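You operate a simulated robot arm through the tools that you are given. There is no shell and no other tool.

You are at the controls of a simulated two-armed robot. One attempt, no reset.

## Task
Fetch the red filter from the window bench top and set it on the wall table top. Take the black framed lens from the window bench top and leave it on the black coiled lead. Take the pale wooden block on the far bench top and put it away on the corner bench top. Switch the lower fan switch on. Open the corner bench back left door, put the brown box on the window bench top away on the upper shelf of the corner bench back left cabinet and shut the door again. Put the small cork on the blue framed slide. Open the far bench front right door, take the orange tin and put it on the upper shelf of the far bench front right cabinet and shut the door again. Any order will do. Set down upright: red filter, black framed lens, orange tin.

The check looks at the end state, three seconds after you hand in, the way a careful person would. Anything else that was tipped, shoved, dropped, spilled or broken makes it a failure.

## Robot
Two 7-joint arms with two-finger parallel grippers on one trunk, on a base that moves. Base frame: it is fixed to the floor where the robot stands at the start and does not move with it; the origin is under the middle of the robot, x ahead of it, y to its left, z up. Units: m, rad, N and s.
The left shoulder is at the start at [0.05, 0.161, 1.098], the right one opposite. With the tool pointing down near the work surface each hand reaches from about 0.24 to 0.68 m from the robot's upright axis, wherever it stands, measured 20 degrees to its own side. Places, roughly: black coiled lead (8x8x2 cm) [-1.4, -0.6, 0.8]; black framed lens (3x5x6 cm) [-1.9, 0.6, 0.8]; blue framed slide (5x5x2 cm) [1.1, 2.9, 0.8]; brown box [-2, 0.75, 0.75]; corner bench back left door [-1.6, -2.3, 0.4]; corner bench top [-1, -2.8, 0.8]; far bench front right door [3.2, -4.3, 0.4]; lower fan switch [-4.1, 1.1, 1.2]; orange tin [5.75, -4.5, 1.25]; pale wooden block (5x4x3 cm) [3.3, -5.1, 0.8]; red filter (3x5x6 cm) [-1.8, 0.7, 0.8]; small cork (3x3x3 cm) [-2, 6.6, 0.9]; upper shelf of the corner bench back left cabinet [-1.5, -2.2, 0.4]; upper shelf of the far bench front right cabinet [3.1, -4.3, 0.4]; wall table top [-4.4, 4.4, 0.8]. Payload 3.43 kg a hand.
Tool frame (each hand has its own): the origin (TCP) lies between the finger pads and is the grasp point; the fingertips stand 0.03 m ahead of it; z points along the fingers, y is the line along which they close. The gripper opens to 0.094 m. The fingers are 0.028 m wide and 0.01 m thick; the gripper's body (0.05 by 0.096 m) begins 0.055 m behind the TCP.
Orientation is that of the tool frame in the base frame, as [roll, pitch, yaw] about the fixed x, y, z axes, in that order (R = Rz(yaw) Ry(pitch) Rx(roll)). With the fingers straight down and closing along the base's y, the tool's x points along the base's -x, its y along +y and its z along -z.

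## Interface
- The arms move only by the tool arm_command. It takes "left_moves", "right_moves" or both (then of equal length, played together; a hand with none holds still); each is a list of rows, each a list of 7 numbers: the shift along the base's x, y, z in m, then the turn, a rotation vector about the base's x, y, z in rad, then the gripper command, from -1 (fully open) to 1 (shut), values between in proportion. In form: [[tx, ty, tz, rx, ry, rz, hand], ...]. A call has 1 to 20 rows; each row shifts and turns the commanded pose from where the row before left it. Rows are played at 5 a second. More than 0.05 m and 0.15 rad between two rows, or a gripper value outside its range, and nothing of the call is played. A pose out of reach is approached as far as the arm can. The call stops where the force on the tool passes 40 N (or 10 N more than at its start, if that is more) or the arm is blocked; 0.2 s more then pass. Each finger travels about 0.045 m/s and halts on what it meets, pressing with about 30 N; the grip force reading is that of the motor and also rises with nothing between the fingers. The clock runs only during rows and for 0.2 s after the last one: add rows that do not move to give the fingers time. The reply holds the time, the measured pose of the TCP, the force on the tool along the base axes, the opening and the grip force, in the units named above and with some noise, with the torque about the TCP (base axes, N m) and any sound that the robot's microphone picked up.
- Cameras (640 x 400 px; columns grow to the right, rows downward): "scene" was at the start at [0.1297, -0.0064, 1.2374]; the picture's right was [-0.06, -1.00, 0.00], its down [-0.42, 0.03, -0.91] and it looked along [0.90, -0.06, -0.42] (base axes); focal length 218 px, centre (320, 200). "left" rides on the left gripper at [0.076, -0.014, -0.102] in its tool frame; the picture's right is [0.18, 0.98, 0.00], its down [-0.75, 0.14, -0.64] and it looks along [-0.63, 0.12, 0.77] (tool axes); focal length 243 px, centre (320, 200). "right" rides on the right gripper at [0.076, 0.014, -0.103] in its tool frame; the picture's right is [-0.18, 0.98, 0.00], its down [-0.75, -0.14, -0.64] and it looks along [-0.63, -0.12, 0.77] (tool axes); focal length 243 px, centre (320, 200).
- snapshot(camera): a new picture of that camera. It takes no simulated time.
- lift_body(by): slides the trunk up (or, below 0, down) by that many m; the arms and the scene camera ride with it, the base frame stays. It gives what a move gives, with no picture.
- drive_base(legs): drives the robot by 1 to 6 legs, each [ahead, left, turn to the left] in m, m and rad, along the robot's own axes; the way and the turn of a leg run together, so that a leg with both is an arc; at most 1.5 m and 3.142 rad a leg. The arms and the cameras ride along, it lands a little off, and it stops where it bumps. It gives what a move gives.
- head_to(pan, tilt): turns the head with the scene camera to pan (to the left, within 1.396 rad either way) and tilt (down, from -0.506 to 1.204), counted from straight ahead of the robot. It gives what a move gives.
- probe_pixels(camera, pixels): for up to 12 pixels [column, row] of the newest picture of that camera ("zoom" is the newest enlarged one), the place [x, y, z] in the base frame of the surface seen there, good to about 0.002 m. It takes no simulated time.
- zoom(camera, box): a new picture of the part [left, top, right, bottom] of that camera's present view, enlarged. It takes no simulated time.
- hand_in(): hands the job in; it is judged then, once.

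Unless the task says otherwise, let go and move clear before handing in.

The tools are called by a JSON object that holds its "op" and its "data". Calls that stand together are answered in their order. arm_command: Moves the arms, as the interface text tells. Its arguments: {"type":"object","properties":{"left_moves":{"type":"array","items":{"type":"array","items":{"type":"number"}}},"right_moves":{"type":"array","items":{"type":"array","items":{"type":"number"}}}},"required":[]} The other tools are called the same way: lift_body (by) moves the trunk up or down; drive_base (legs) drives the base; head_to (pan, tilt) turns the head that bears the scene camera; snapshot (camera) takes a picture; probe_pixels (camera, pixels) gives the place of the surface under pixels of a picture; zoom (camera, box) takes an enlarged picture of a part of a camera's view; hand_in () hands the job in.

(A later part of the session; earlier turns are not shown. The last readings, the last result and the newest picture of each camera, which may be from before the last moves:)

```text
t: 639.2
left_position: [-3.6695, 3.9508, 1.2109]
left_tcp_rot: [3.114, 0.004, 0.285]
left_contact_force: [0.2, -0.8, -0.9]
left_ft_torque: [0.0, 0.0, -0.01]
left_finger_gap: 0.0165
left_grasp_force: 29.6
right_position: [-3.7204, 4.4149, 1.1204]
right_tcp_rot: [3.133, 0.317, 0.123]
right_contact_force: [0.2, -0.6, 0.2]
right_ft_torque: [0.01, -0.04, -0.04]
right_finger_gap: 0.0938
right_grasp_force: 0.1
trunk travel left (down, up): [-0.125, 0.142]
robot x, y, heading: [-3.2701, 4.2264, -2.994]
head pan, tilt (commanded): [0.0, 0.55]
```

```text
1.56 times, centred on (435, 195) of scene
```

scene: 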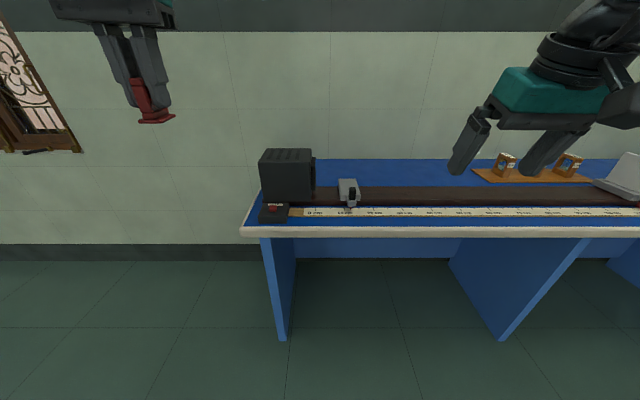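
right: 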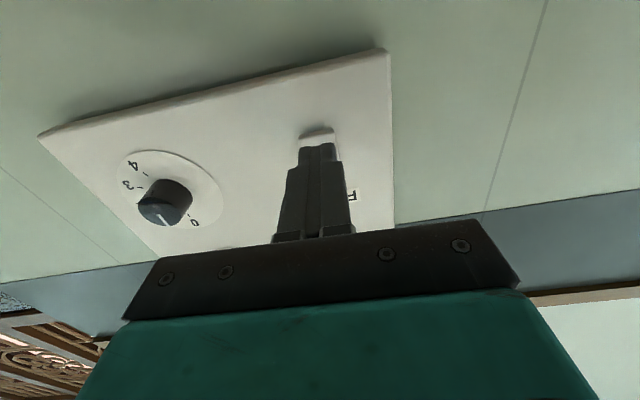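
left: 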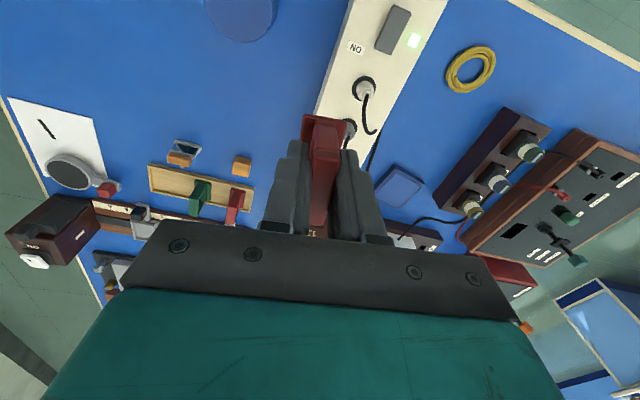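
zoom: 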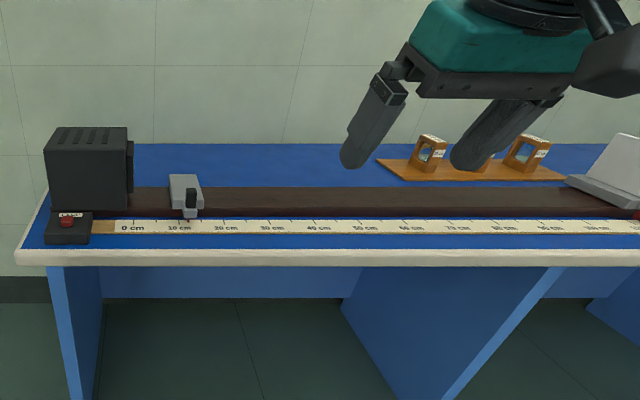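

{"op": "probe_pixels", "data": {"camera": "scene", "pixels": [[282, 335], [500, 335], [460, 265], [585, 240], [400, 250], [610, 262]]}}

{"op": "head_to", "data": {"pan": 0.0, "tilt": 1.2}}

{"op": "snapshot", "data": {"camera": "scene"}}

```text
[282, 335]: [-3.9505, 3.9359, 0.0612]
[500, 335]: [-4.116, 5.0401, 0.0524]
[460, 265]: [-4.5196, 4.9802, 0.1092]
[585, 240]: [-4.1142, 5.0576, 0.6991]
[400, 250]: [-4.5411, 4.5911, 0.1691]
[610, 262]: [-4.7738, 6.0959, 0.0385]
```

```text
t: 640.2
left_position: [-3.6692, 3.9503, 1.2106]
left_tcp_rot: [3.114, 0.003, 0.284]
left_contact_force: [0.7, -0.5, -1.2]
left_ft_torque: [-0.03, 0.0, 0.0]
left_finger_gap: 0.0163
left_grasp_force: 30.8
right_position: [-3.7187, 4.4152, 1.1202]
right_tcp_rot: [3.134, 0.315, 0.124]
right_contact_force: [0.2, 0.5, 1.1]
right_ft_torque: [-0.01, 0.0, 0.05]
right_finger_gap: 0.094
right_grasp_force: 0.2
trunk travel left (down, up): [-0.125, 0.142]
robot x, y, heading: [-3.2725, 4.2267, -2.997]
head pan, tilt (commanded): [0.0, 1.201]
```

```text
taken
```

scene: 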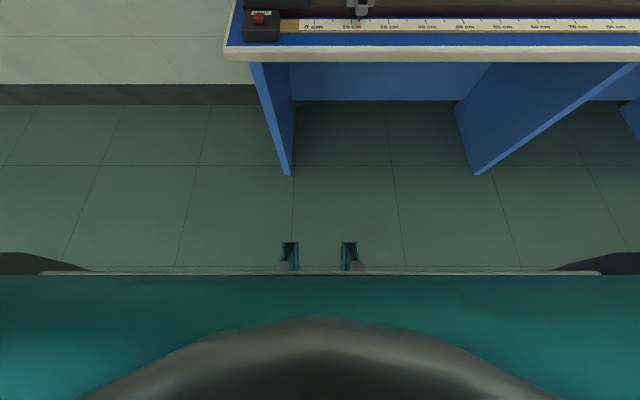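

The knee-space under the wall table is open (panels at n≈4.48 and 5.59), so my base front can slide under its top. Target: the free strip behind the track near (-4.335,4.41).

{"op": "drive_base", "data": {"legs": [[0, -0.457, 0.004], [0.25, 0, 0]]}}

{"op": "head_to", "data": {"pan": 0.1, "tilt": 0.7}}

{"op": "snapshot", "data": {"camera": "scene"}}

```text
t: 646.2
left_position: [-3.9818, 4.3612, 1.2102]
left_tcp_rot: [3.112, 0.001, 0.289]
left_contact_force: [-0.8, -0.1, 0.0]
left_ft_torque: [-0.01, -0.01, 0.0]
left_finger_gap: 0.0164
left_grasp_force: 29.6
right_position: [-4.036, 4.8266, 1.1206]
right_tcp_rot: [3.133, 0.315, 0.129]
right_contact_force: [0.0, -0.1, -0.1]
right_ft_torque: [0.02, 0.01, 0.02]
right_finger_gap: 0.094
right_grasp_force: 0.0
trunk travel left (down, up): [-0.125, 0.142]
robot x, y, heading: [-3.5851, 4.6423, -2.987]
head pan, tilt (commanded): [0.0, 1.201]
```

```text
t: 647.1
left_position: [-3.9817, 4.3611, 1.2111]
left_tcp_rot: [3.115, 0.002, 0.292]
left_contact_force: [-0.1, -0.7, -0.1]
left_ft_torque: [0.03, 0.0, 0.01]
left_finger_gap: 0.0165
left_grasp_force: 29.9
right_position: [-4.0342, 4.826, 1.1213]
right_tcp_rot: [3.132, 0.317, 0.128]
right_contact_force: [0.0, 0.0, -0.2]
right_ft_torque: [0.01, 0.01, -0.01]
right_finger_gap: 0.0941
right_grasp_force: 0.0
trunk travel left (down, up): [-0.125, 0.142]
robot x, y, heading: [-3.5854, 4.6443, -2.989]
head pan, tilt (commanded): [0.099, 0.7]
```

```text
taken
```

scene: 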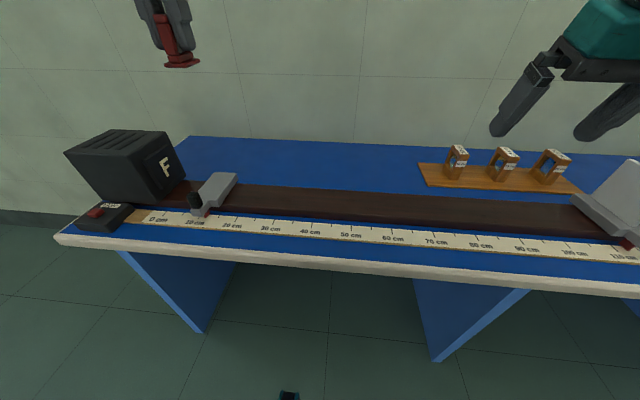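

{"op": "drive_base", "data": {"legs": [[0.19, 0, 0]]}}

{"op": "head_to", "data": {"pan": 0.15, "tilt": 0.85}}

{"op": "snapshot", "data": {"camera": "scene"}}

{"op": "probe_pixels", "data": {"camera": "scene", "pixels": [[280, 150], [280, 165], [280, 180], [280, 195], [280, 215], [240, 160], [320, 165], [350, 150], [200, 150], [280, 130]]}}

```text
t: 648.6
left_position: [-4.1693, 4.3324, 1.2104]
left_tcp_rot: [3.114, 0.002, 0.289]
left_contact_force: [0.2, 0.7, 0.7]
left_ft_torque: [-0.01, -0.06, -0.01]
left_finger_gap: 0.0162
left_grasp_force: 29.8
right_position: [-4.2215, 4.7968, 1.1203]
right_tcp_rot: [3.134, 0.316, 0.13]
right_contact_force: [0.3, -0.5, -0.4]
right_ft_torque: [0.01, -0.02, -0.01]
right_finger_gap: 0.0937
right_grasp_force: 0.0
trunk travel left (down, up): [-0.125, 0.142]
robot x, y, heading: [-3.774, 4.6118, -2.99]
head pan, tilt (commanded): [0.099, 0.7]
```

```text
t: 649.4
left_position: [-4.169, 4.3329, 1.2103]
left_tcp_rot: [3.113, 0.004, 0.289]
left_contact_force: [-0.5, -0.5, -1.0]
left_ft_torque: [0.0, -0.02, -0.03]
left_finger_gap: 0.0161
left_grasp_force: 30.2
right_position: [-4.2218, 4.7979, 1.1216]
right_tcp_rot: [3.134, 0.316, 0.132]
right_contact_force: [0.9, 0.6, -0.3]
right_ft_torque: [0.02, 0.0, 0.01]
right_finger_gap: 0.0941
right_grasp_force: 0.0
trunk travel left (down, up): [-0.125, 0.142]
robot x, y, heading: [-3.7714, 4.6123, -2.993]
head pan, tilt (commanded): [0.15, 0.85]
```

```text
taken
```

scene: 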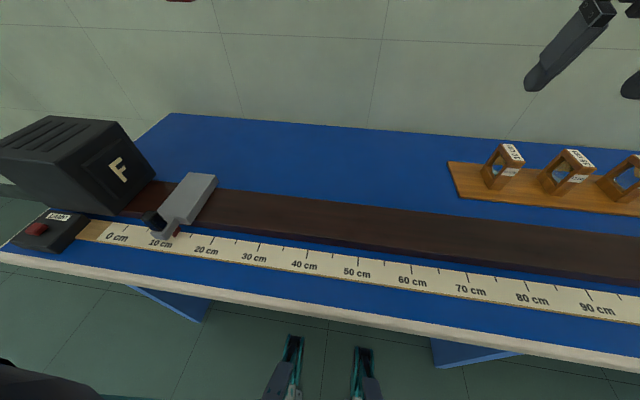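

```text
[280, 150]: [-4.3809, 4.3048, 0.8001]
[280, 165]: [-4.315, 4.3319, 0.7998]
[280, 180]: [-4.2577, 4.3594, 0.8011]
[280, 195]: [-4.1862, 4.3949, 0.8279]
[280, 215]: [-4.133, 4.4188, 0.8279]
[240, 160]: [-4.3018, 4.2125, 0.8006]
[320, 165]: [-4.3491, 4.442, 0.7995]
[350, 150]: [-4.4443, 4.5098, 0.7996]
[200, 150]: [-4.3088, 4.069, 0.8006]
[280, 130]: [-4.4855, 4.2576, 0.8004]
```

The free strip behind the track spans x≈-4.24 to -4.48. Moving the filter over (-4.33,4.40) and lowering.

{"op": "arm_command", "data": {"left_moves": [[-0.023, 0.0096, -0.037, 0, 0, 0, 1], [-0.023, 0.0096, -0.037, 0, 0, 0, 1], [-0.023, 0.0096, -0.037, 0, 0, 0, 1], [-0.023, 0.0096, -0.037, 0, 0, 0, 1], [-0.023, 0.0096, -0.037, 0, 0, 0, 1], [-0.023, 0.0096, -0.037, 0, 0, 0, 1], [-0.023, 0.0096, -0.037, 0, 0, 0, 1], [0, 0, -0.03, 0, 0, 0, 1], [0, 0, -0.03, 0, 0, 0, 1], [0, 0, -0.025, 0, 0, 0, 1], [0, 0, 0, 0, 0, 0, 1]]}}

{"op": "snapshot", "data": {"camera": "scene"}}

{"op": "snapshot", "data": {"camera": "left"}}

```text
t: 651.8
left_position: [-4.3285, 4.4014, 0.8673]
left_tcp_rot: [3.114, 0.004, 0.29]
left_contact_force: [0.9, 0.0, -0.3]
left_ft_torque: [-0.06, 0.0, 0.04]
left_finger_gap: 0.0163
left_grasp_force: 29.8
right_position: [-4.2216, 4.7983, 1.1198]
right_tcp_rot: [3.133, 0.315, 0.129]
right_contact_force: [-0.5, 0.0, 0.3]
right_ft_torque: [-0.01, -0.01, 0.0]
right_finger_gap: 0.094
right_grasp_force: 0.0
trunk travel left (down, up): [-0.125, 0.142]
robot x, y, heading: [-3.767, 4.6133, -2.99]
head pan, tilt (commanded): [0.15, 0.85]
```

```text
taken
```

scene: 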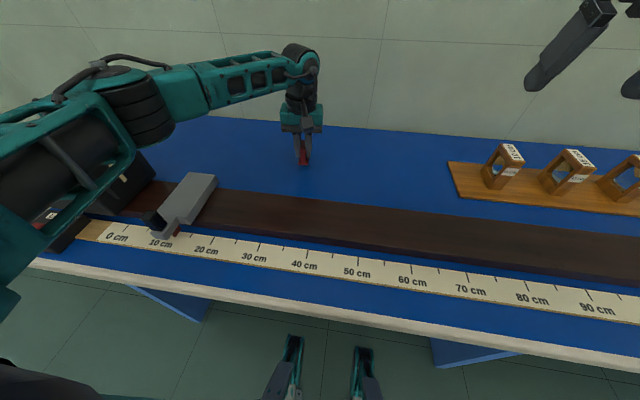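

```text
taken
```

left: 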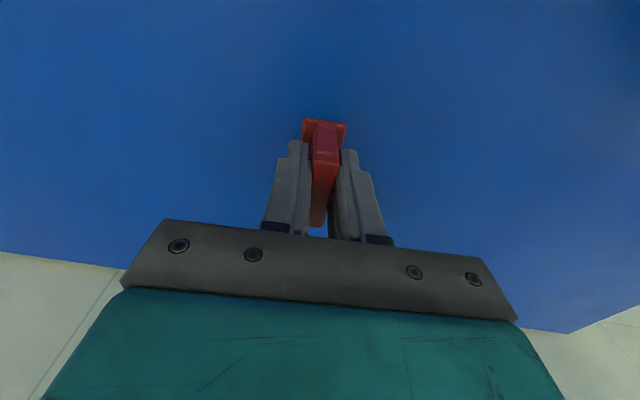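

{"op": "probe_pixels", "data": {"camera": "scene", "pixels": [[135, 110], [150, 140], [60, 140], [110, 170], [180, 95], [140, 165]]}}

{"op": "arm_command", "data": {"left_moves": [[0, 0, -0.01, 0, 0, 0, 1], [0, 0, -0.005, 0, 0, 0, 1], [0, 0, -0.003, 0, 0, 0, 1], [0, 0, 0, 0, 0, 0, 1]]}}

```text
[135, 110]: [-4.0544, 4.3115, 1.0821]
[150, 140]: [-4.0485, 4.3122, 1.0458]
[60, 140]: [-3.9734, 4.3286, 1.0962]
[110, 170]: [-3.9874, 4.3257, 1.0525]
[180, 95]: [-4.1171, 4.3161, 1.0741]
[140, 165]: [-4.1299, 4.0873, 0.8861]
```

```text
t: 652.8
left_position: [-4.3298, 4.4017, 0.8488]
left_tcp_rot: [3.112, 0.004, 0.29]
left_contact_force: [0.0, 0.3, -0.5]
left_ft_torque: [0.03, 0.01, -0.06]
left_finger_gap: 0.0162
left_grasp_force: 29.9
right_position: [-4.2212, 4.7989, 1.1201]
right_tcp_rot: [3.132, 0.316, 0.127]
right_contact_force: [0.0, -0.4, 0.0]
right_ft_torque: [-0.01, 0.0, -0.03]
right_finger_gap: 0.094
right_grasp_force: 0.1
trunk travel left (down, up): [-0.125, 0.142]
robot x, y, heading: [-3.7659, 4.6171, -2.99]
head pan, tilt (commanded): [0.15, 0.85]
```

{"op": "arm_command", "data": {"left_moves": [[0, 0, -0.002, 0, 0, 0, 1], [0, 0, -0.001, 0, 0, 0, 1], [0, 0, 0, 0, 0, 0, 1]]}}

{"op": "zoom", "data": {"camera": "scene", "box": [270, 100, 340, 180]}}

```text
t: 653.5
left_position: [-4.3297, 4.4014, 0.8461]
left_tcp_rot: [3.115, 0.006, 0.291]
left_contact_force: [-0.1, -1.0, 2.7]
left_ft_torque: [0.0, 0.0, 0.04]
left_finger_gap: 0.0164
left_grasp_force: 30.2
right_position: [-4.2218, 4.7983, 1.122]
right_tcp_rot: [3.133, 0.318, 0.129]
right_contact_force: [0.3, 0.1, 0.0]
right_ft_torque: [0.02, 0.02, -0.01]
right_finger_gap: 0.0939
right_grasp_force: 0.1
trunk travel left (down, up): [-0.125, 0.142]
robot x, y, heading: [-3.7717, 4.6108, -2.998]
head pan, tilt (commanded): [0.15, 0.85]
```

```text
5.00 times, centred on (305, 140) of scene
```

zoom: 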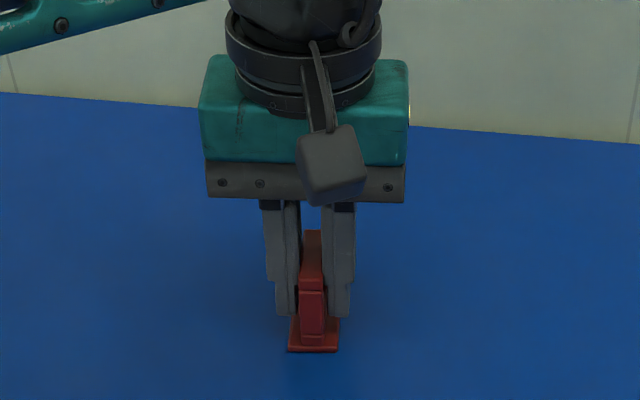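

The filter is touching the table (2.7 N). Opening gently and rising.

{"op": "arm_command", "data": {"left_moves": [[0, 0, 0, 0, 0, 0, 0.5], [0, 0, 0, 0, 0, 0, 0.3], [0, 0, 0, 0, 0, 0, 0.1], [0, 0, 0, 0, 0, 0, -0.1], [0, 0, 0.03, 0, 0, 0, -0.1], [0, 0, 0.04, 0, 0, 0, -0.1], [0, 0, 0.045, 0, 0, 0, -0.1], [0, 0, 0.045, 0, 0, 0, -0.5], [0.02, -0.005, 0.045, 0, 0, 0, -1], [0.03, -0.008, 0.038, 0, 0, 0, -1], [0.03, -0.008, 0.038, 0, 0, 0, -1], [0.03, -0.008, 0.02, 0, 0, 0, -1]]}}

{"op": "snapshot", "data": {"camera": "scene"}}

{"op": "zoom", "data": {"camera": "scene", "box": [260, 120, 350, 190]}}

```text
t: 656.1
left_position: [-4.2192, 4.3703, 1.148]
left_tcp_rot: [3.114, 0.003, 0.291]
left_contact_force: [0.8, 0.3, 0.5]
left_ft_torque: [0.02, 0.0, 0.01]
left_finger_gap: 0.0941
left_grasp_force: 0.0
right_position: [-4.2212, 4.7988, 1.121]
right_tcp_rot: [3.134, 0.317, 0.131]
right_contact_force: [-0.4, -0.1, 0.3]
right_ft_torque: [-0.01, 0.01, -0.04]
right_finger_gap: 0.0937
right_grasp_force: 0.0
trunk travel left (down, up): [-0.125, 0.142]
robot x, y, heading: [-3.7683, 4.6127, -2.991]
head pan, tilt (commanded): [0.15, 0.85]
```

```text
taken
```

scene: 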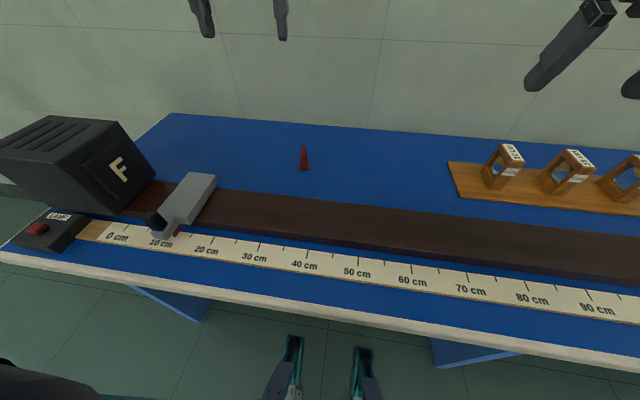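

```text
5.71 times, centred on (305, 155) of scene
```

zoom: 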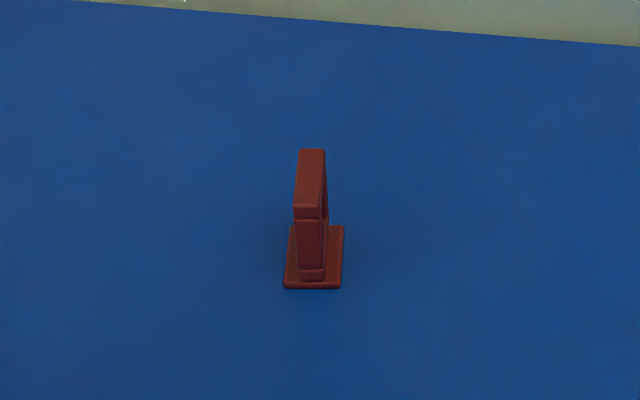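

The red filter stands upright on the wall table. Next, the cork on the back counter: backing out and turning to face +y.

{"op": "drive_base", "data": {"legs": [[-0.65, 0, 0], [0, 0, -1.571], [0, -0.9, 0]]}}

{"op": "head_to", "data": {"pan": 0.0, "tilt": 0.4}}

{"op": "snapshot", "data": {"camera": "scene"}}

```text
t: 671.5
left_position: [-2.4791, 5.2882, 1.1476]
left_tcp_rot: [3.114, 0.003, -1.291]
left_contact_force: [0.0, -0.2, -0.5]
left_ft_torque: [0.0, -0.02, 0.05]
left_finger_gap: 0.0942
left_grasp_force: 0.0
right_position: [-2.052, 5.2858, 1.1196]
right_tcp_rot: [3.133, 0.316, -1.451]
right_contact_force: [0.0, 0.6, -0.9]
right_ft_torque: [-0.01, -0.01, -0.01]
right_finger_gap: 0.0941
right_grasp_force: 0.0
trunk travel left (down, up): [-0.125, 0.142]
robot x, y, heading: [-2.2417, 4.8338, 1.713]
head pan, tilt (commanded): [0.15, 0.85]
```

```text
t: 672.4
left_position: [-2.4784, 5.2874, 1.1493]
left_tcp_rot: [3.112, 0.002, -1.292]
left_contact_force: [0.0, -0.1, -0.7]
left_ft_torque: [-0.01, 0.01, -0.01]
left_finger_gap: 0.0942
left_grasp_force: 0.1
right_position: [-2.052, 5.286, 1.1198]
right_tcp_rot: [3.133, 0.315, -1.451]
right_contact_force: [0.3, 0.1, -0.1]
right_ft_torque: [0.01, -0.02, -0.02]
right_finger_gap: 0.094
right_grasp_force: 0.0
trunk travel left (down, up): [-0.125, 0.142]
robot x, y, heading: [-2.2417, 4.8336, 1.715]
head pan, tilt (commanded): [0.0, 0.4]
```

```text
taken
```

scene: 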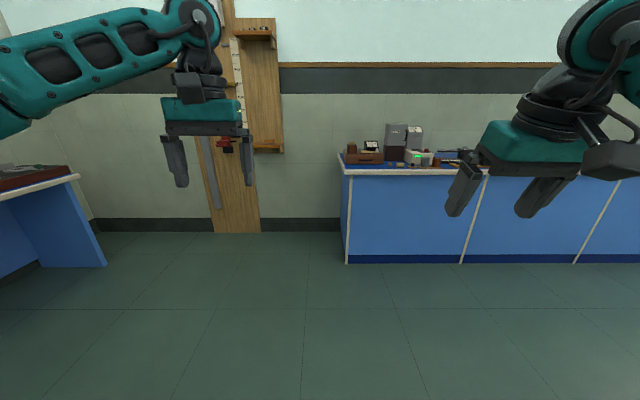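

{"op": "zoom", "data": {"camera": "scene", "box": [330, 110, 480, 190]}}

{"op": "probe_pixels", "data": {"camera": "scene", "pixels": [[345, 172], [465, 170], [347, 265], [395, 165], [365, 155], [425, 162]]}}

```text
4.27 times, centred on (405, 150) of scene
```

zoom: 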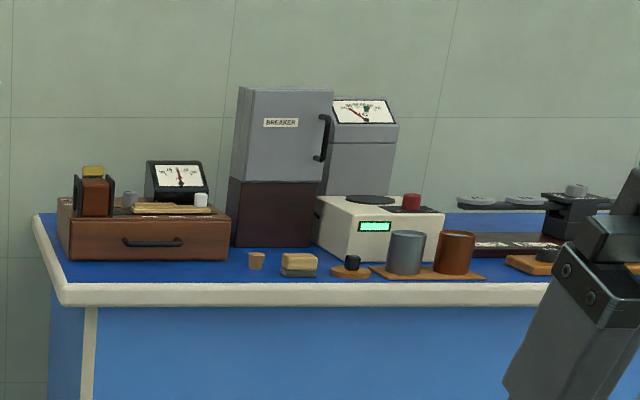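

```text
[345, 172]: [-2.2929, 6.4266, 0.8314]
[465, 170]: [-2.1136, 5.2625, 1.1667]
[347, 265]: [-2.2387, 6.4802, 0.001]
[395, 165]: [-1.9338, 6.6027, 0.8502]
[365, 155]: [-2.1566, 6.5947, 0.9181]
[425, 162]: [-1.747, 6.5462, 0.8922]
```

The cork is the small tapered piece at zoom (256,261). Driving up to the counter.

{"op": "drive_base", "data": {"legs": [[0, -0.35, 0], [0.9, 0, 0]]}}

{"op": "head_to", "data": {"pan": 0.0, "tilt": 0.6}}

{"op": "snapshot", "data": {"camera": "scene"}}

```text
t: 680.3
left_position: [-2.2638, 6.2235, 1.148]
left_tcp_rot: [3.114, 0.003, -1.281]
left_contact_force: [-0.5, 0.1, -0.2]
left_ft_torque: [0.01, -0.02, -0.02]
left_finger_gap: 0.0939
left_grasp_force: 0.1
right_position: [-1.8363, 6.2244, 1.1203]
right_tcp_rot: [3.132, 0.316, -1.441]
right_contact_force: [0.2, 0.1, 0.0]
right_ft_torque: [0.0, -0.02, 0.03]
right_finger_gap: 0.0942
right_grasp_force: 0.1
trunk travel left (down, up): [-0.125, 0.142]
robot x, y, heading: [-2.0221, 5.7736, 1.718]
head pan, tilt (commanded): [0.0, 0.4]
```

```text
t: 681.0
left_position: [-2.2625, 6.2237, 1.148]
left_tcp_rot: [3.115, 0.003, -1.281]
left_contact_force: [-0.1, -0.3, 0.8]
left_ft_torque: [0.03, -0.01, 0.0]
left_finger_gap: 0.0941
left_grasp_force: 0.1
right_position: [-1.8362, 6.2239, 1.1211]
right_tcp_rot: [3.133, 0.315, -1.441]
right_contact_force: [-0.2, 1.1, 0.0]
right_ft_torque: [0.01, -0.01, 0.01]
right_finger_gap: 0.0939
right_grasp_force: 0.0
trunk travel left (down, up): [-0.125, 0.142]
robot x, y, heading: [-2.0221, 5.7763, 1.718]
head pan, tilt (commanded): [0.0, 0.6]
```

```text
taken
```

scene: 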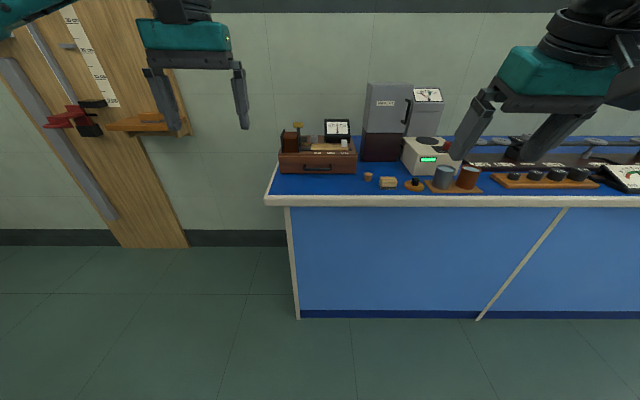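

{"op": "zoom", "data": {"camera": "scene", "box": [345, 160, 415, 205]}}

{"op": "probe_pixels", "data": {"camera": "zoom", "pixels": [[210, 120], [210, 140], [210, 155], [190, 125], [230, 125], [330, 140], [390, 200], [260, 175], [210, 220], [210, 270], [150, 160], [270, 140]]}}

```text
8.89 times, centred on (380, 182) of scene
```

zoom: 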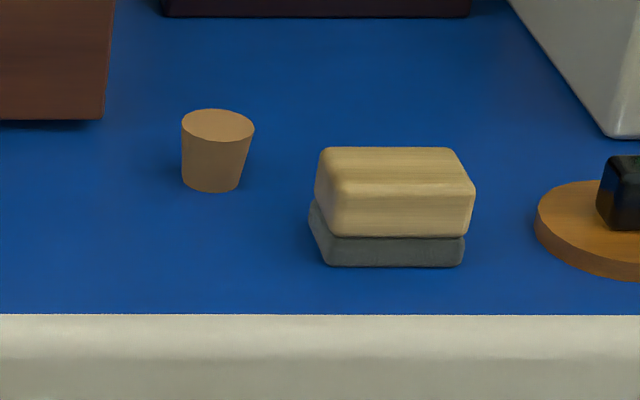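

```text
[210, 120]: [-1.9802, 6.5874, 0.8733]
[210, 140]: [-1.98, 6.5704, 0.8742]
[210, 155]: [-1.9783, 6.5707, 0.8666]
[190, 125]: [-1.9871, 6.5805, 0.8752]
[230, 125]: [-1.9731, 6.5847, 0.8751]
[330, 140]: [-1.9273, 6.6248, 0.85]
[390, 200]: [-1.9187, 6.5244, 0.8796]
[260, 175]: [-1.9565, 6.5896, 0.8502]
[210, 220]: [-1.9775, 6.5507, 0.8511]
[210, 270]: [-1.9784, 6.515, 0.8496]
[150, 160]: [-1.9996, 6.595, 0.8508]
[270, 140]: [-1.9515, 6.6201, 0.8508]
```

The cork is ~2.6 cm across the top, centre (-1.977,6.584), z 0.85–0.8745. Moving in and positioning the right hand vertically above it.

{"op": "drive_base", "data": {"legs": [[0.21, 0, 0]]}}

{"op": "zoom", "data": {"camera": "scene", "box": [345, 180, 425, 240]}}

{"op": "snapshot", "data": {"camera": "scene"}}

```text
t: 682.7
left_position: [-2.294, 6.4278, 1.148]
left_tcp_rot: [3.114, 0.003, -1.282]
left_contact_force: [0.2, 0.1, -0.4]
left_ft_torque: [-0.04, 0.03, -0.01]
left_finger_gap: 0.0939
left_grasp_force: 0.0
right_position: [-1.8676, 6.4296, 1.1201]
right_tcp_rot: [3.132, 0.314, -1.442]
right_contact_force: [-0.2, -0.4, 0.2]
right_ft_torque: [0.01, -0.03, 0.01]
right_finger_gap: 0.0942
right_grasp_force: 0.1
trunk travel left (down, up): [-0.125, 0.142]
robot x, y, heading: [-2.0522, 5.9814, 1.721]
head pan, tilt (commanded): [0.0, 0.6]
```

```text
6.67 times, centred on (385, 210) of scene
```

zoom: 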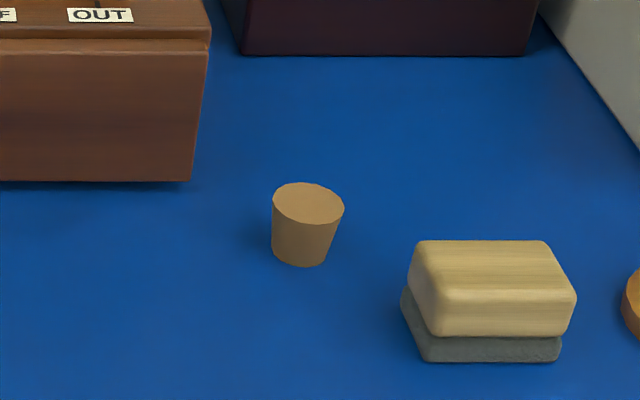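

```text
taken
```

scene: 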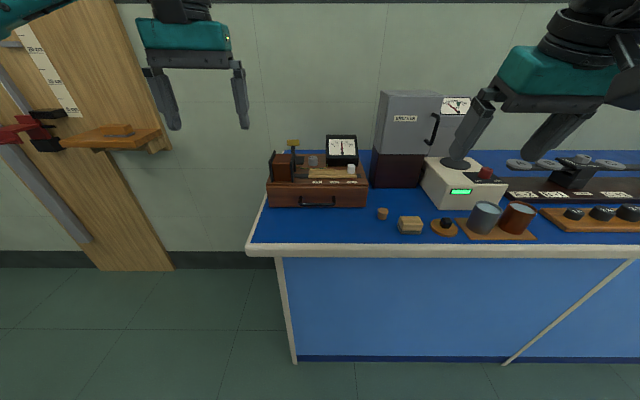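

{"op": "zoom", "data": {"camera": "scene", "box": [345, 180, 425, 240]}}

{"op": "probe_pixels", "data": {"camera": "zoom", "pixels": [[308, 204], [280, 204], [336, 208], [308, 188], [308, 220], [300, 262], [480, 245], [420, 250], [540, 245], [305, 240]]}}

```text
6.67 times, centred on (385, 210) of scene
```

zoom: 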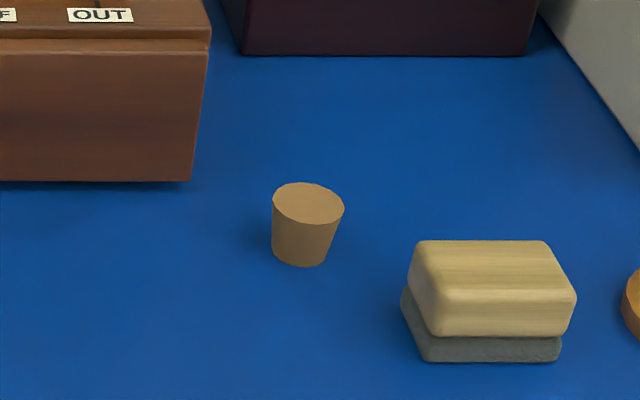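

```text
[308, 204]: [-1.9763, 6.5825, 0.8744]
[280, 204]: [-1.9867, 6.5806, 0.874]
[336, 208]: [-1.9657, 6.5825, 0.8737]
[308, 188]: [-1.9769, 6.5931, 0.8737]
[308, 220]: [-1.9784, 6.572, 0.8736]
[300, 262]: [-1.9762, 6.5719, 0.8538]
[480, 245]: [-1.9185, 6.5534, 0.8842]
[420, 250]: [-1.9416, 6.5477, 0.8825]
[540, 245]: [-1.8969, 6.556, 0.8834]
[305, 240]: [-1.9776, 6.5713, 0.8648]
```

{"op": "arm_command", "data": {"right_moves": [[-0.0182, 0.0255, -0.0267, -0.0519, -0.0068, 0, 0.04], [-0.0182, 0.0255, -0.0267, -0.0519, -0.0068, 0, 0.04], [-0.0182, 0.0255, -0.0267, -0.0519, -0.0068, 0, 0.04], [-0.0182, 0.0255, -0.0267, -0.0519, -0.0068, 0, 0.04], [-0.0182, 0.0255, -0.0267, -0.0519, -0.0068, 0, 0.04], [-0.0182, 0.0254, -0.0267, -0.0519, -0.0068, 0, 0.04], [0, 0, 0, 0, 0, 0, 0.04], [0, 0, 0, 0, 0, 0, 0.04]]}}

{"op": "snapshot", "data": {"camera": "right"}}

```text
t: 684.5
left_position: [-2.2944, 6.427, 1.1463]
left_tcp_rot: [3.112, 0.003, -1.28]
left_contact_force: [-0.8, -0.1, 0.3]
left_ft_torque: [0.01, 0.0, 0.04]
left_finger_gap: 0.0941
left_grasp_force: 0.1
right_position: [-1.9778, 6.5801, 0.9594]
right_tcp_rot: [3.133, 0.001, -1.438]
right_contact_force: [0.6, 0.0, 0.2]
right_ft_torque: [0.0, 0.02, 0.03]
right_finger_gap: 0.0451
right_grasp_force: 0.0
trunk travel left (down, up): [-0.125, 0.142]
robot x, y, heading: [-2.0539, 5.9756, 1.722]
head pan, tilt (commanded): [0.0, 0.6]
```

```text
taken
```

right: 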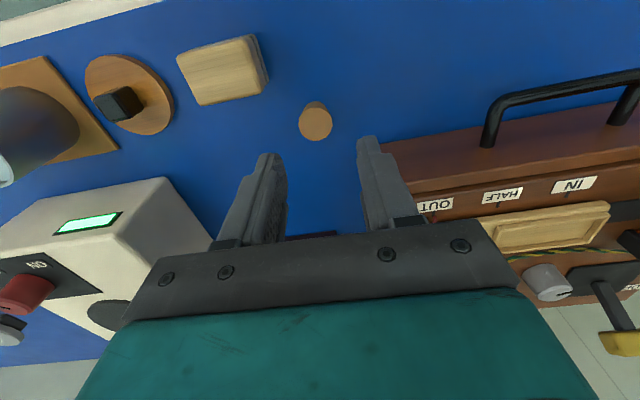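

{"op": "probe_pixels", "data": {"camera": "zoom", "pixels": [[195, 150], [205, 40], [190, 175], [180, 20], [150, 45], [100, 100]]}}

{"op": "probe_pixels", "data": {"camera": "right", "pixels": [[400, 190], [420, 160], [395, 145], [440, 205], [500, 230], [550, 280]]}}

```text
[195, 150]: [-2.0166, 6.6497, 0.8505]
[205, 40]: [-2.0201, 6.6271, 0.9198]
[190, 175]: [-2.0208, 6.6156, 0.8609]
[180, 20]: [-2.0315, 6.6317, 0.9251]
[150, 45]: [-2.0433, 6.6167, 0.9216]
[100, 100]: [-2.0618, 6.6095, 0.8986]
```

```text
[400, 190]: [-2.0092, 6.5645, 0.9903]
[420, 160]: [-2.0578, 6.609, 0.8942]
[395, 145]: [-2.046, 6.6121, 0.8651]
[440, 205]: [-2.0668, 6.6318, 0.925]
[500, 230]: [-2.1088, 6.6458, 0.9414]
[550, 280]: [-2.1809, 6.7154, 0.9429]
```

Clearance to the brown box is fine. Descending and closing on the cork.

{"op": "arm_command", "data": {"right_moves": [[0.0008, 0.002, -0.03, 0, 0, 0, 0.04], [0, 0, -0.03, 0, 0, 0, 0.04], [0, 0, -0.0145, 0, 0, 0, 0.04], [0, 0, 0, 0, 0, 0, 0.04]]}}

{"op": "snapshot", "data": {"camera": "right"}}

{"op": "arm_command", "data": {"right_moves": [[0, 0, 0, 0, 0, 0, 0.3], [0, 0, 0, 0, 0, 0, 0.6], [0, 0, 0, 0, 0, 0, 1], [0, 0, 0, 0, 0, 0, 1], [0, 0, 0, 0, 0, 0, 1]]}}

{"op": "snapshot", "data": {"camera": "right"}}

```text
t: 685.5
left_position: [-2.2937, 6.427, 1.1483]
left_tcp_rot: [3.114, 0.003, -1.281]
left_contact_force: [0.0, 0.4, 0.1]
left_ft_torque: [0.02, 0.01, 0.01]
left_finger_gap: 0.0942
left_grasp_force: 0.0
right_position: [-1.9763, 6.585, 0.8849]
right_tcp_rot: [3.135, 0.002, -1.441]
right_contact_force: [-0.4, 0.0, 0.4]
right_ft_torque: [0.03, 0.0, 0.02]
right_finger_gap: 0.0451
right_grasp_force: 0.1
trunk travel left (down, up): [-0.125, 0.142]
robot x, y, heading: [-2.0509, 5.9765, 1.723]
head pan, tilt (commanded): [0.0, 0.6]
```

```text
taken
```

right: 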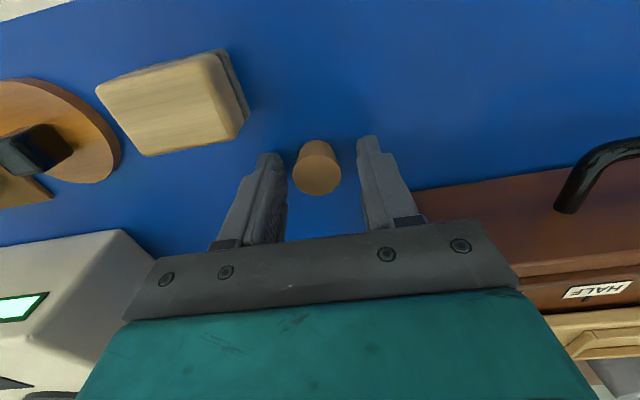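

```text
t: 686.7
left_position: [-2.2943, 6.4265, 1.1479]
left_tcp_rot: [3.114, 0.004, -1.281]
left_contact_force: [-0.6, -0.1, -0.3]
left_ft_torque: [0.01, 0.02, 0.03]
left_finger_gap: 0.0939
left_grasp_force: 0.0
right_position: [-1.9755, 6.5839, 0.885]
right_tcp_rot: [3.133, 0.003, -1.443]
right_contact_force: [0.0, 0.0, -0.1]
right_ft_torque: [0.01, -0.01, 0.0]
right_finger_gap: 0.0122
right_grasp_force: 30.2
trunk travel left (down, up): [-0.125, 0.142]
robot x, y, heading: [-2.0483, 5.9752, 1.724]
head pan, tilt (commanded): [0.0, 0.6]
```

```text
taken
```

right: 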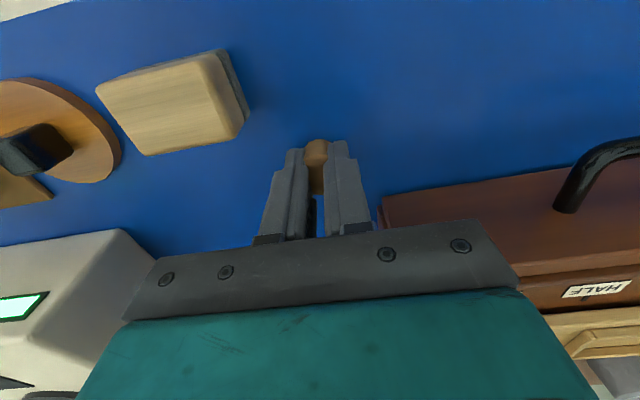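

The gap reads only 0.0122, less than the cork's width. Taking a closer look before lifting.

{"op": "zoom", "data": {"camera": "right", "box": [250, 110, 390, 250]}}

{"op": "zoom", "data": {"camera": "scene", "box": [345, 160, 425, 240]}}

```text
2.86 times, centred on (320, 180) of right
```

zoom: 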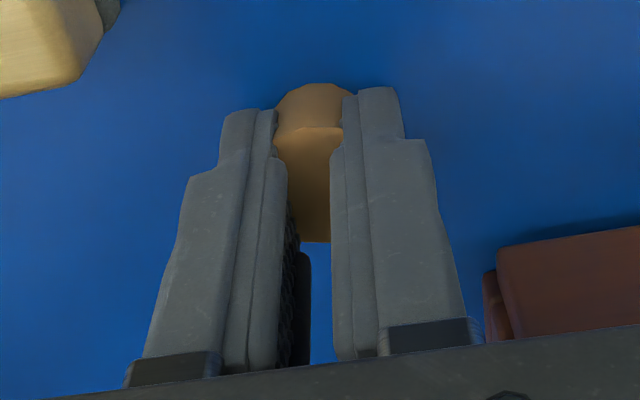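

```text
5.00 times, centred on (385, 200) of scene
```

zoom: 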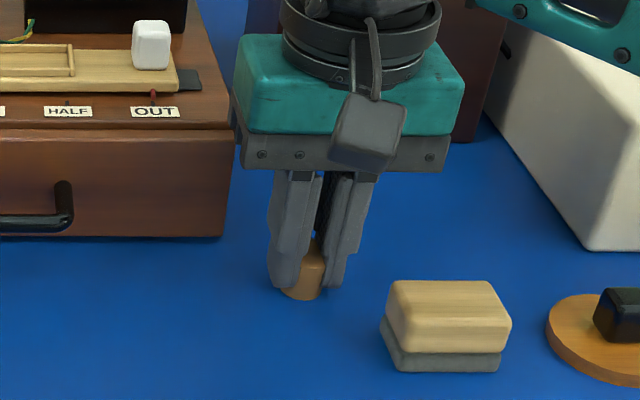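

{"op": "probe_pixels", "data": {"camera": "zoom", "pixels": [[305, 290], [305, 297], [312, 262], [315, 250], [290, 293], [320, 285], [300, 305]]}}

{"op": "probe_pixels", "data": {"camera": "right", "pixels": [[316, 148], [316, 160], [318, 175], [318, 190], [308, 152], [325, 152]]}}

```text
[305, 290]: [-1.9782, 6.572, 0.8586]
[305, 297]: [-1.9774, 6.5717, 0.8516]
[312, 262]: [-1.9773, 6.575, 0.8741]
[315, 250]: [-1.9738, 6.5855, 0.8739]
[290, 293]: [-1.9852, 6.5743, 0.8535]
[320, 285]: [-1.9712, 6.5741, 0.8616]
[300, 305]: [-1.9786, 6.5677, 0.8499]
```

```text
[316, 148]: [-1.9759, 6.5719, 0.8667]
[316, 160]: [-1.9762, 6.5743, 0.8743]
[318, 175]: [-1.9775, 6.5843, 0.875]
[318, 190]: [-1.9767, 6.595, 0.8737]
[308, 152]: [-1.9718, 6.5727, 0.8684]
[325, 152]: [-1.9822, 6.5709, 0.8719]
```

The cork hasn't moved (top still z 0.874, upright) and the fingers hold it firmly. Lifting to see if it comes along.

{"op": "arm_command", "data": {"right_moves": [[0, 0, 0.02, 0, 0, 0, 1], [0, 0, 0.03, 0, 0, 0, 1], [0, 0, 0.03, 0, 0, 0, 1], [0, 0, 0, 0, 0, 0, 1]]}}

{"op": "snapshot", "data": {"camera": "right"}}

{"op": "zoom", "data": {"camera": "scene", "box": [345, 130, 425, 240]}}

```text
t: 687.7
left_position: [-2.2947, 6.4283, 1.1482]
left_tcp_rot: [3.113, 0.004, -1.281]
left_contact_force: [0.5, 0.4, -0.2]
left_ft_torque: [-0.01, -0.01, 0.02]
left_finger_gap: 0.0941
left_grasp_force: 0.1
right_position: [-1.9758, 6.5831, 0.9657]
right_tcp_rot: [3.133, 0.003, -1.442]
right_contact_force: [-0.2, -0.2, 0.6]
right_ft_torque: [-0.02, -0.03, 0.02]
right_finger_gap: 0.0129
right_grasp_force: 30.8
trunk travel left (down, up): [-0.125, 0.142]
robot x, y, heading: [-2.0503, 5.978, 1.721]
head pan, tilt (commanded): [0.0, 0.6]
```

```text
taken
```

right: 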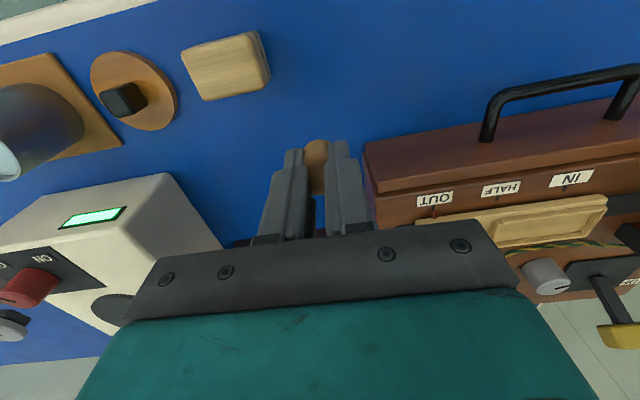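

```text
3.64 times, centred on (385, 185) of scene
```

zoom: 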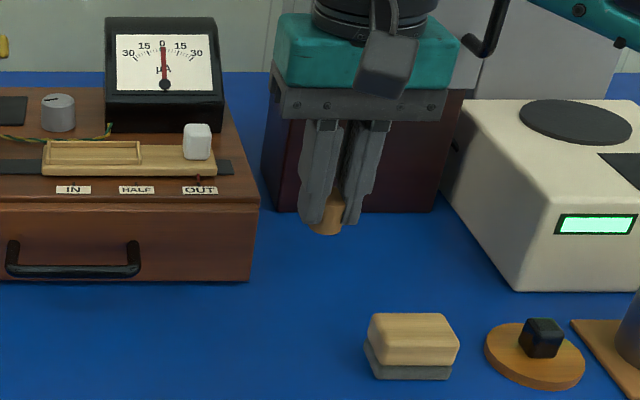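

The cork came up with the fingers. Raising, tucking, and driving back toward the bench with the blue framed slide.

{"op": "arm_command", "data": {"right_moves": [[0.005, -0.01, 0.04, 0, 0, 0, 1], [0.01, -0.02, 0.04, 0, 0, 0, 1], [0.01, -0.03, 0.035, 0, 0, 0, 1], [0.01, -0.03, 0.03, 0, 0, 0, 1], [0.015, -0.04, 0.01, 0, 0, 0, 1], [0.015, -0.04, 0, 0, 0, 0, 1]]}}

{"op": "drive_base", "data": {"legs": [[-1.4, 0, 0], [-1.1, 0, 0], [0, 0, -1.571], [1.3, 0, 0]]}}

{"op": "head_to", "data": {"pan": 0.0, "tilt": 0.4}}

{"op": "snapshot", "data": {"camera": "scene"}}

```text
t: 689.1
left_position: [-2.2947, 6.4278, 1.1486]
left_tcp_rot: [3.113, 0.003, -1.282]
left_contact_force: [0.0, 0.0, 0.4]
left_ft_torque: [0.02, 0.03, 0.01]
left_finger_gap: 0.0939
left_grasp_force: 0.2
right_position: [-1.9096, 6.413, 1.12]
right_tcp_rot: [3.134, 0.002, -1.442]
right_contact_force: [0.4, -0.3, 0.0]
right_ft_torque: [-0.01, -0.01, 0.01]
right_finger_gap: 0.0165
right_grasp_force: 30.5
trunk travel left (down, up): [-0.125, 0.142]
robot x, y, heading: [-2.0494, 5.9782, 1.72]
head pan, tilt (commanded): [0.0, 0.6]
```

```text
t: 711.3
left_position: [0.0508, 3.9206, 1.1483]
left_tcp_rot: [3.115, 0.002, -2.866]
left_contact_force: [0.0, 0.1, 0.3]
left_ft_torque: [-0.02, 0.01, -0.04]
left_finger_gap: 0.0942
left_grasp_force: 0.0
right_position: [0.0319, 3.5369, 1.1191]
right_tcp_rot: [3.133, 0.002, -3.026]
right_contact_force: [-0.6, 0.2, -0.2]
right_ft_torque: [0.02, -0.01, 0.0]
right_finger_gap: 0.0166
right_grasp_force: 30.3
trunk travel left (down, up): [-0.125, 0.142]
robot x, y, heading: [-0.4017, 3.6836, 0.137]
head pan, tilt (commanded): [0.0, 0.6]
```

```text
t: 712.0
left_position: [0.0493, 3.9211, 1.1475]
left_tcp_rot: [3.114, 0.002, -2.866]
left_contact_force: [-0.2, 0.4, -0.2]
left_ft_torque: [-0.01, -0.03, 0.0]
left_finger_gap: 0.0943
left_grasp_force: 0.0
right_position: [0.0319, 3.5368, 1.1201]
right_tcp_rot: [3.132, 0.001, -3.026]
right_contact_force: [0.6, 0.6, 0.5]
right_ft_torque: [0.0, 0.0, 0.03]
right_finger_gap: 0.0164
right_grasp_force: 30.0
trunk travel left (down, up): [-0.125, 0.142]
robot x, y, heading: [-0.4018, 3.6879, 0.136]
head pan, tilt (commanded): [0.0, 0.4]
```

```text
taken
```

scene: 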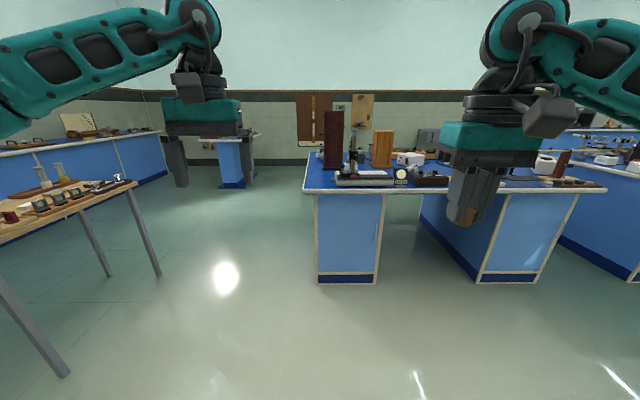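

{"op": "zoom", "data": {"camera": "scene", "box": [300, 120, 620, 230]}}

{"op": "zoom", "data": {"camera": "right", "box": [220, 80, 420, 260]}}

```text
2.00 times, centred on (460, 175) of scene
```

zoom: 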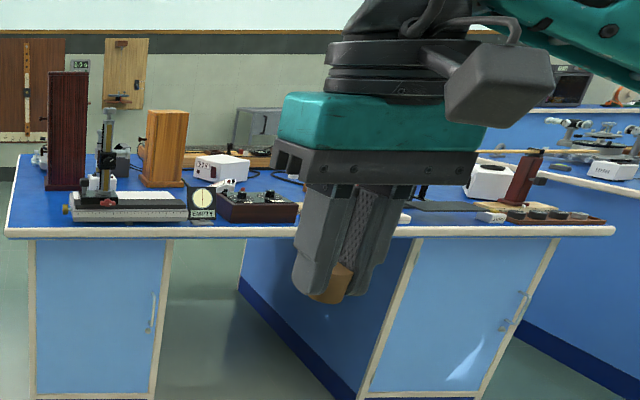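

```text
2.22 times, centred on (320, 170) of right
```

zoom: 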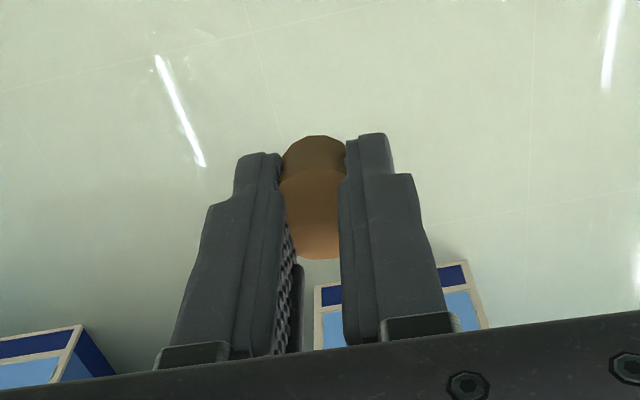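

{"op": "probe_pixels", "data": {"camera": "scene", "pixels": [[330, 192], [590, 188], [320, 282], [480, 282], [535, 282], [520, 185], [560, 180], [375, 282]]}}

{"op": "drive_base", "data": {"legs": [[0, -0.85, 0.01], [0.45, 0, 0]]}}

{"op": "head_to", "data": {"pan": 0.0, "tilt": 0.6}}

{"op": "snapshot", "data": {"camera": "scene"}}

```text
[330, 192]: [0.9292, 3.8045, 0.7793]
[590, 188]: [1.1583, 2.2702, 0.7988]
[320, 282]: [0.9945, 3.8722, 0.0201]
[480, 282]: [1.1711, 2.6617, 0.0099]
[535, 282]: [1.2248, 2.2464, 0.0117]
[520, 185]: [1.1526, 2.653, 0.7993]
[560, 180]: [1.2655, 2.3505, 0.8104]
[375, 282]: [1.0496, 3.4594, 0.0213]
```

```text
t: 722.1
left_position: [0.6128, 3.1455, 1.1484]
left_tcp_rot: [3.113, 0.003, -2.861]
left_contact_force: [-0.4, 0.0, 0.8]
left_ft_torque: [0.01, 0.02, -0.02]
left_finger_gap: 0.094
left_grasp_force: 0.0
right_position: [0.5967, 2.761, 1.1195]
right_tcp_rot: [3.133, 0.001, -3.022]
right_contact_force: [-0.4, 0.5, -0.2]
right_ft_torque: [-0.03, 0.0, -0.01]
right_finger_gap: 0.0167
right_grasp_force: 29.8
trunk travel left (down, up): [-0.125, 0.142]
robot x, y, heading: [0.1608, 2.9087, 0.139]
head pan, tilt (commanded): [0.0, 0.4]
```

```text
t: 722.9
left_position: [0.6136, 3.1455, 1.1493]
left_tcp_rot: [3.114, 0.003, -2.859]
left_contact_force: [-0.4, -0.2, -0.3]
left_ft_torque: [0.01, -0.02, -0.02]
left_finger_gap: 0.0938
left_grasp_force: 0.1
right_position: [0.5964, 2.7602, 1.12]
right_tcp_rot: [3.132, 0.002, -3.021]
right_contact_force: [0.1, -0.3, 0.2]
right_ft_torque: [-0.02, -0.01, 0.03]
right_finger_gap: 0.0165
right_grasp_force: 30.2
trunk travel left (down, up): [-0.125, 0.142]
robot x, y, heading: [0.1601, 2.9067, 0.141]
head pan, tilt (commanded): [0.0, 0.6]
```

```text
taken
```

scene: 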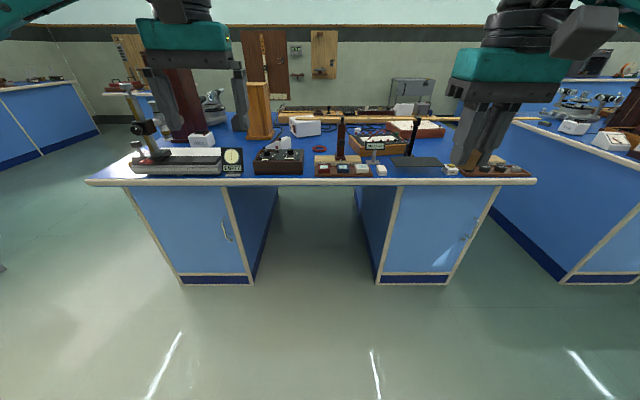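

{"op": "zoom", "data": {"camera": "scene", "box": [300, 120, 460, 185]}}

{"op": "zoom", "data": {"camera": "scene", "box": [308, 155, 394, 185]}}

{"op": "probe_pixels", "data": {"camera": "zoom", "pixels": [[110, 185], [200, 185], [270, 185], [340, 185], [400, 185], [480, 190], [60, 200], [540, 200], [270, 200]]}}

```text
4.00 times, centred on (380, 152) of scene
```

zoom: 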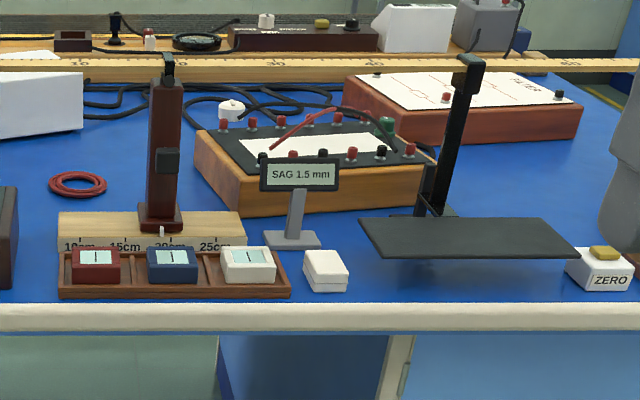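

```text
7.44 times, centred on (351, 170) of scene
```

zoom: 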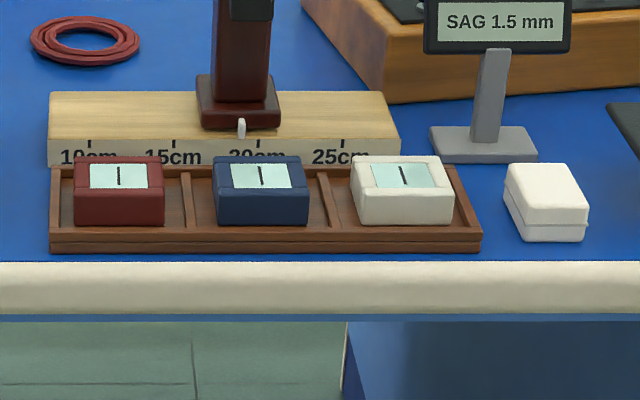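

```text
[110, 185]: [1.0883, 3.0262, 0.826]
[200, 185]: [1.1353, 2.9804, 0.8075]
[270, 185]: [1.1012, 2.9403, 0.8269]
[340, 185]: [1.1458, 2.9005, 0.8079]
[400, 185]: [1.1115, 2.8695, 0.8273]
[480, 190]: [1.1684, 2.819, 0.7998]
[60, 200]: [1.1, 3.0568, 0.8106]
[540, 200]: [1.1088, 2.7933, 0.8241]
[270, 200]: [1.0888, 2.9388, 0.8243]
```

The blue framed slide lies in the tray's middle slot (zoom (262,190)), top z≈0.827 near (1.10,2.94). A brown post stands close behind; measuring it.

{"op": "probe_pixels", "data": {"camera": "zoom", "pixels": [[240, 60], [240, 30], [240, 90], [205, 110], [240, 110], [275, 110], [260, 10], [100, 120], [222, 165], [300, 165], [222, 215], [300, 218]]}}

{"op": "probe_pixels", "data": {"camera": "scene", "pixels": [[340, 118], [341, 125], [342, 135], [338, 140], [345, 140]]}}

```text
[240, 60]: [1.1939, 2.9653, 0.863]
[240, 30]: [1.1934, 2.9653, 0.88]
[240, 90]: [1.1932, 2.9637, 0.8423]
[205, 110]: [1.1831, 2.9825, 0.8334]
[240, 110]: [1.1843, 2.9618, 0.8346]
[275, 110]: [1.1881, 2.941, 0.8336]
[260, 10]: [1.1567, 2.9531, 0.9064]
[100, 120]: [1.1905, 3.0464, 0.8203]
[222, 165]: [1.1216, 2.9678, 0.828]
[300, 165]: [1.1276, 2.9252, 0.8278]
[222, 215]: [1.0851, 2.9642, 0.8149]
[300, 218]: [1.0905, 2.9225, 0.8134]
```

```text
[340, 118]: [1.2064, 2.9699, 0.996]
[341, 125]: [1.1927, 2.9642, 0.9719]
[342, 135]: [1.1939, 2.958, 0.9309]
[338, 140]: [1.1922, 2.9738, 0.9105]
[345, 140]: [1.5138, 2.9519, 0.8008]
```

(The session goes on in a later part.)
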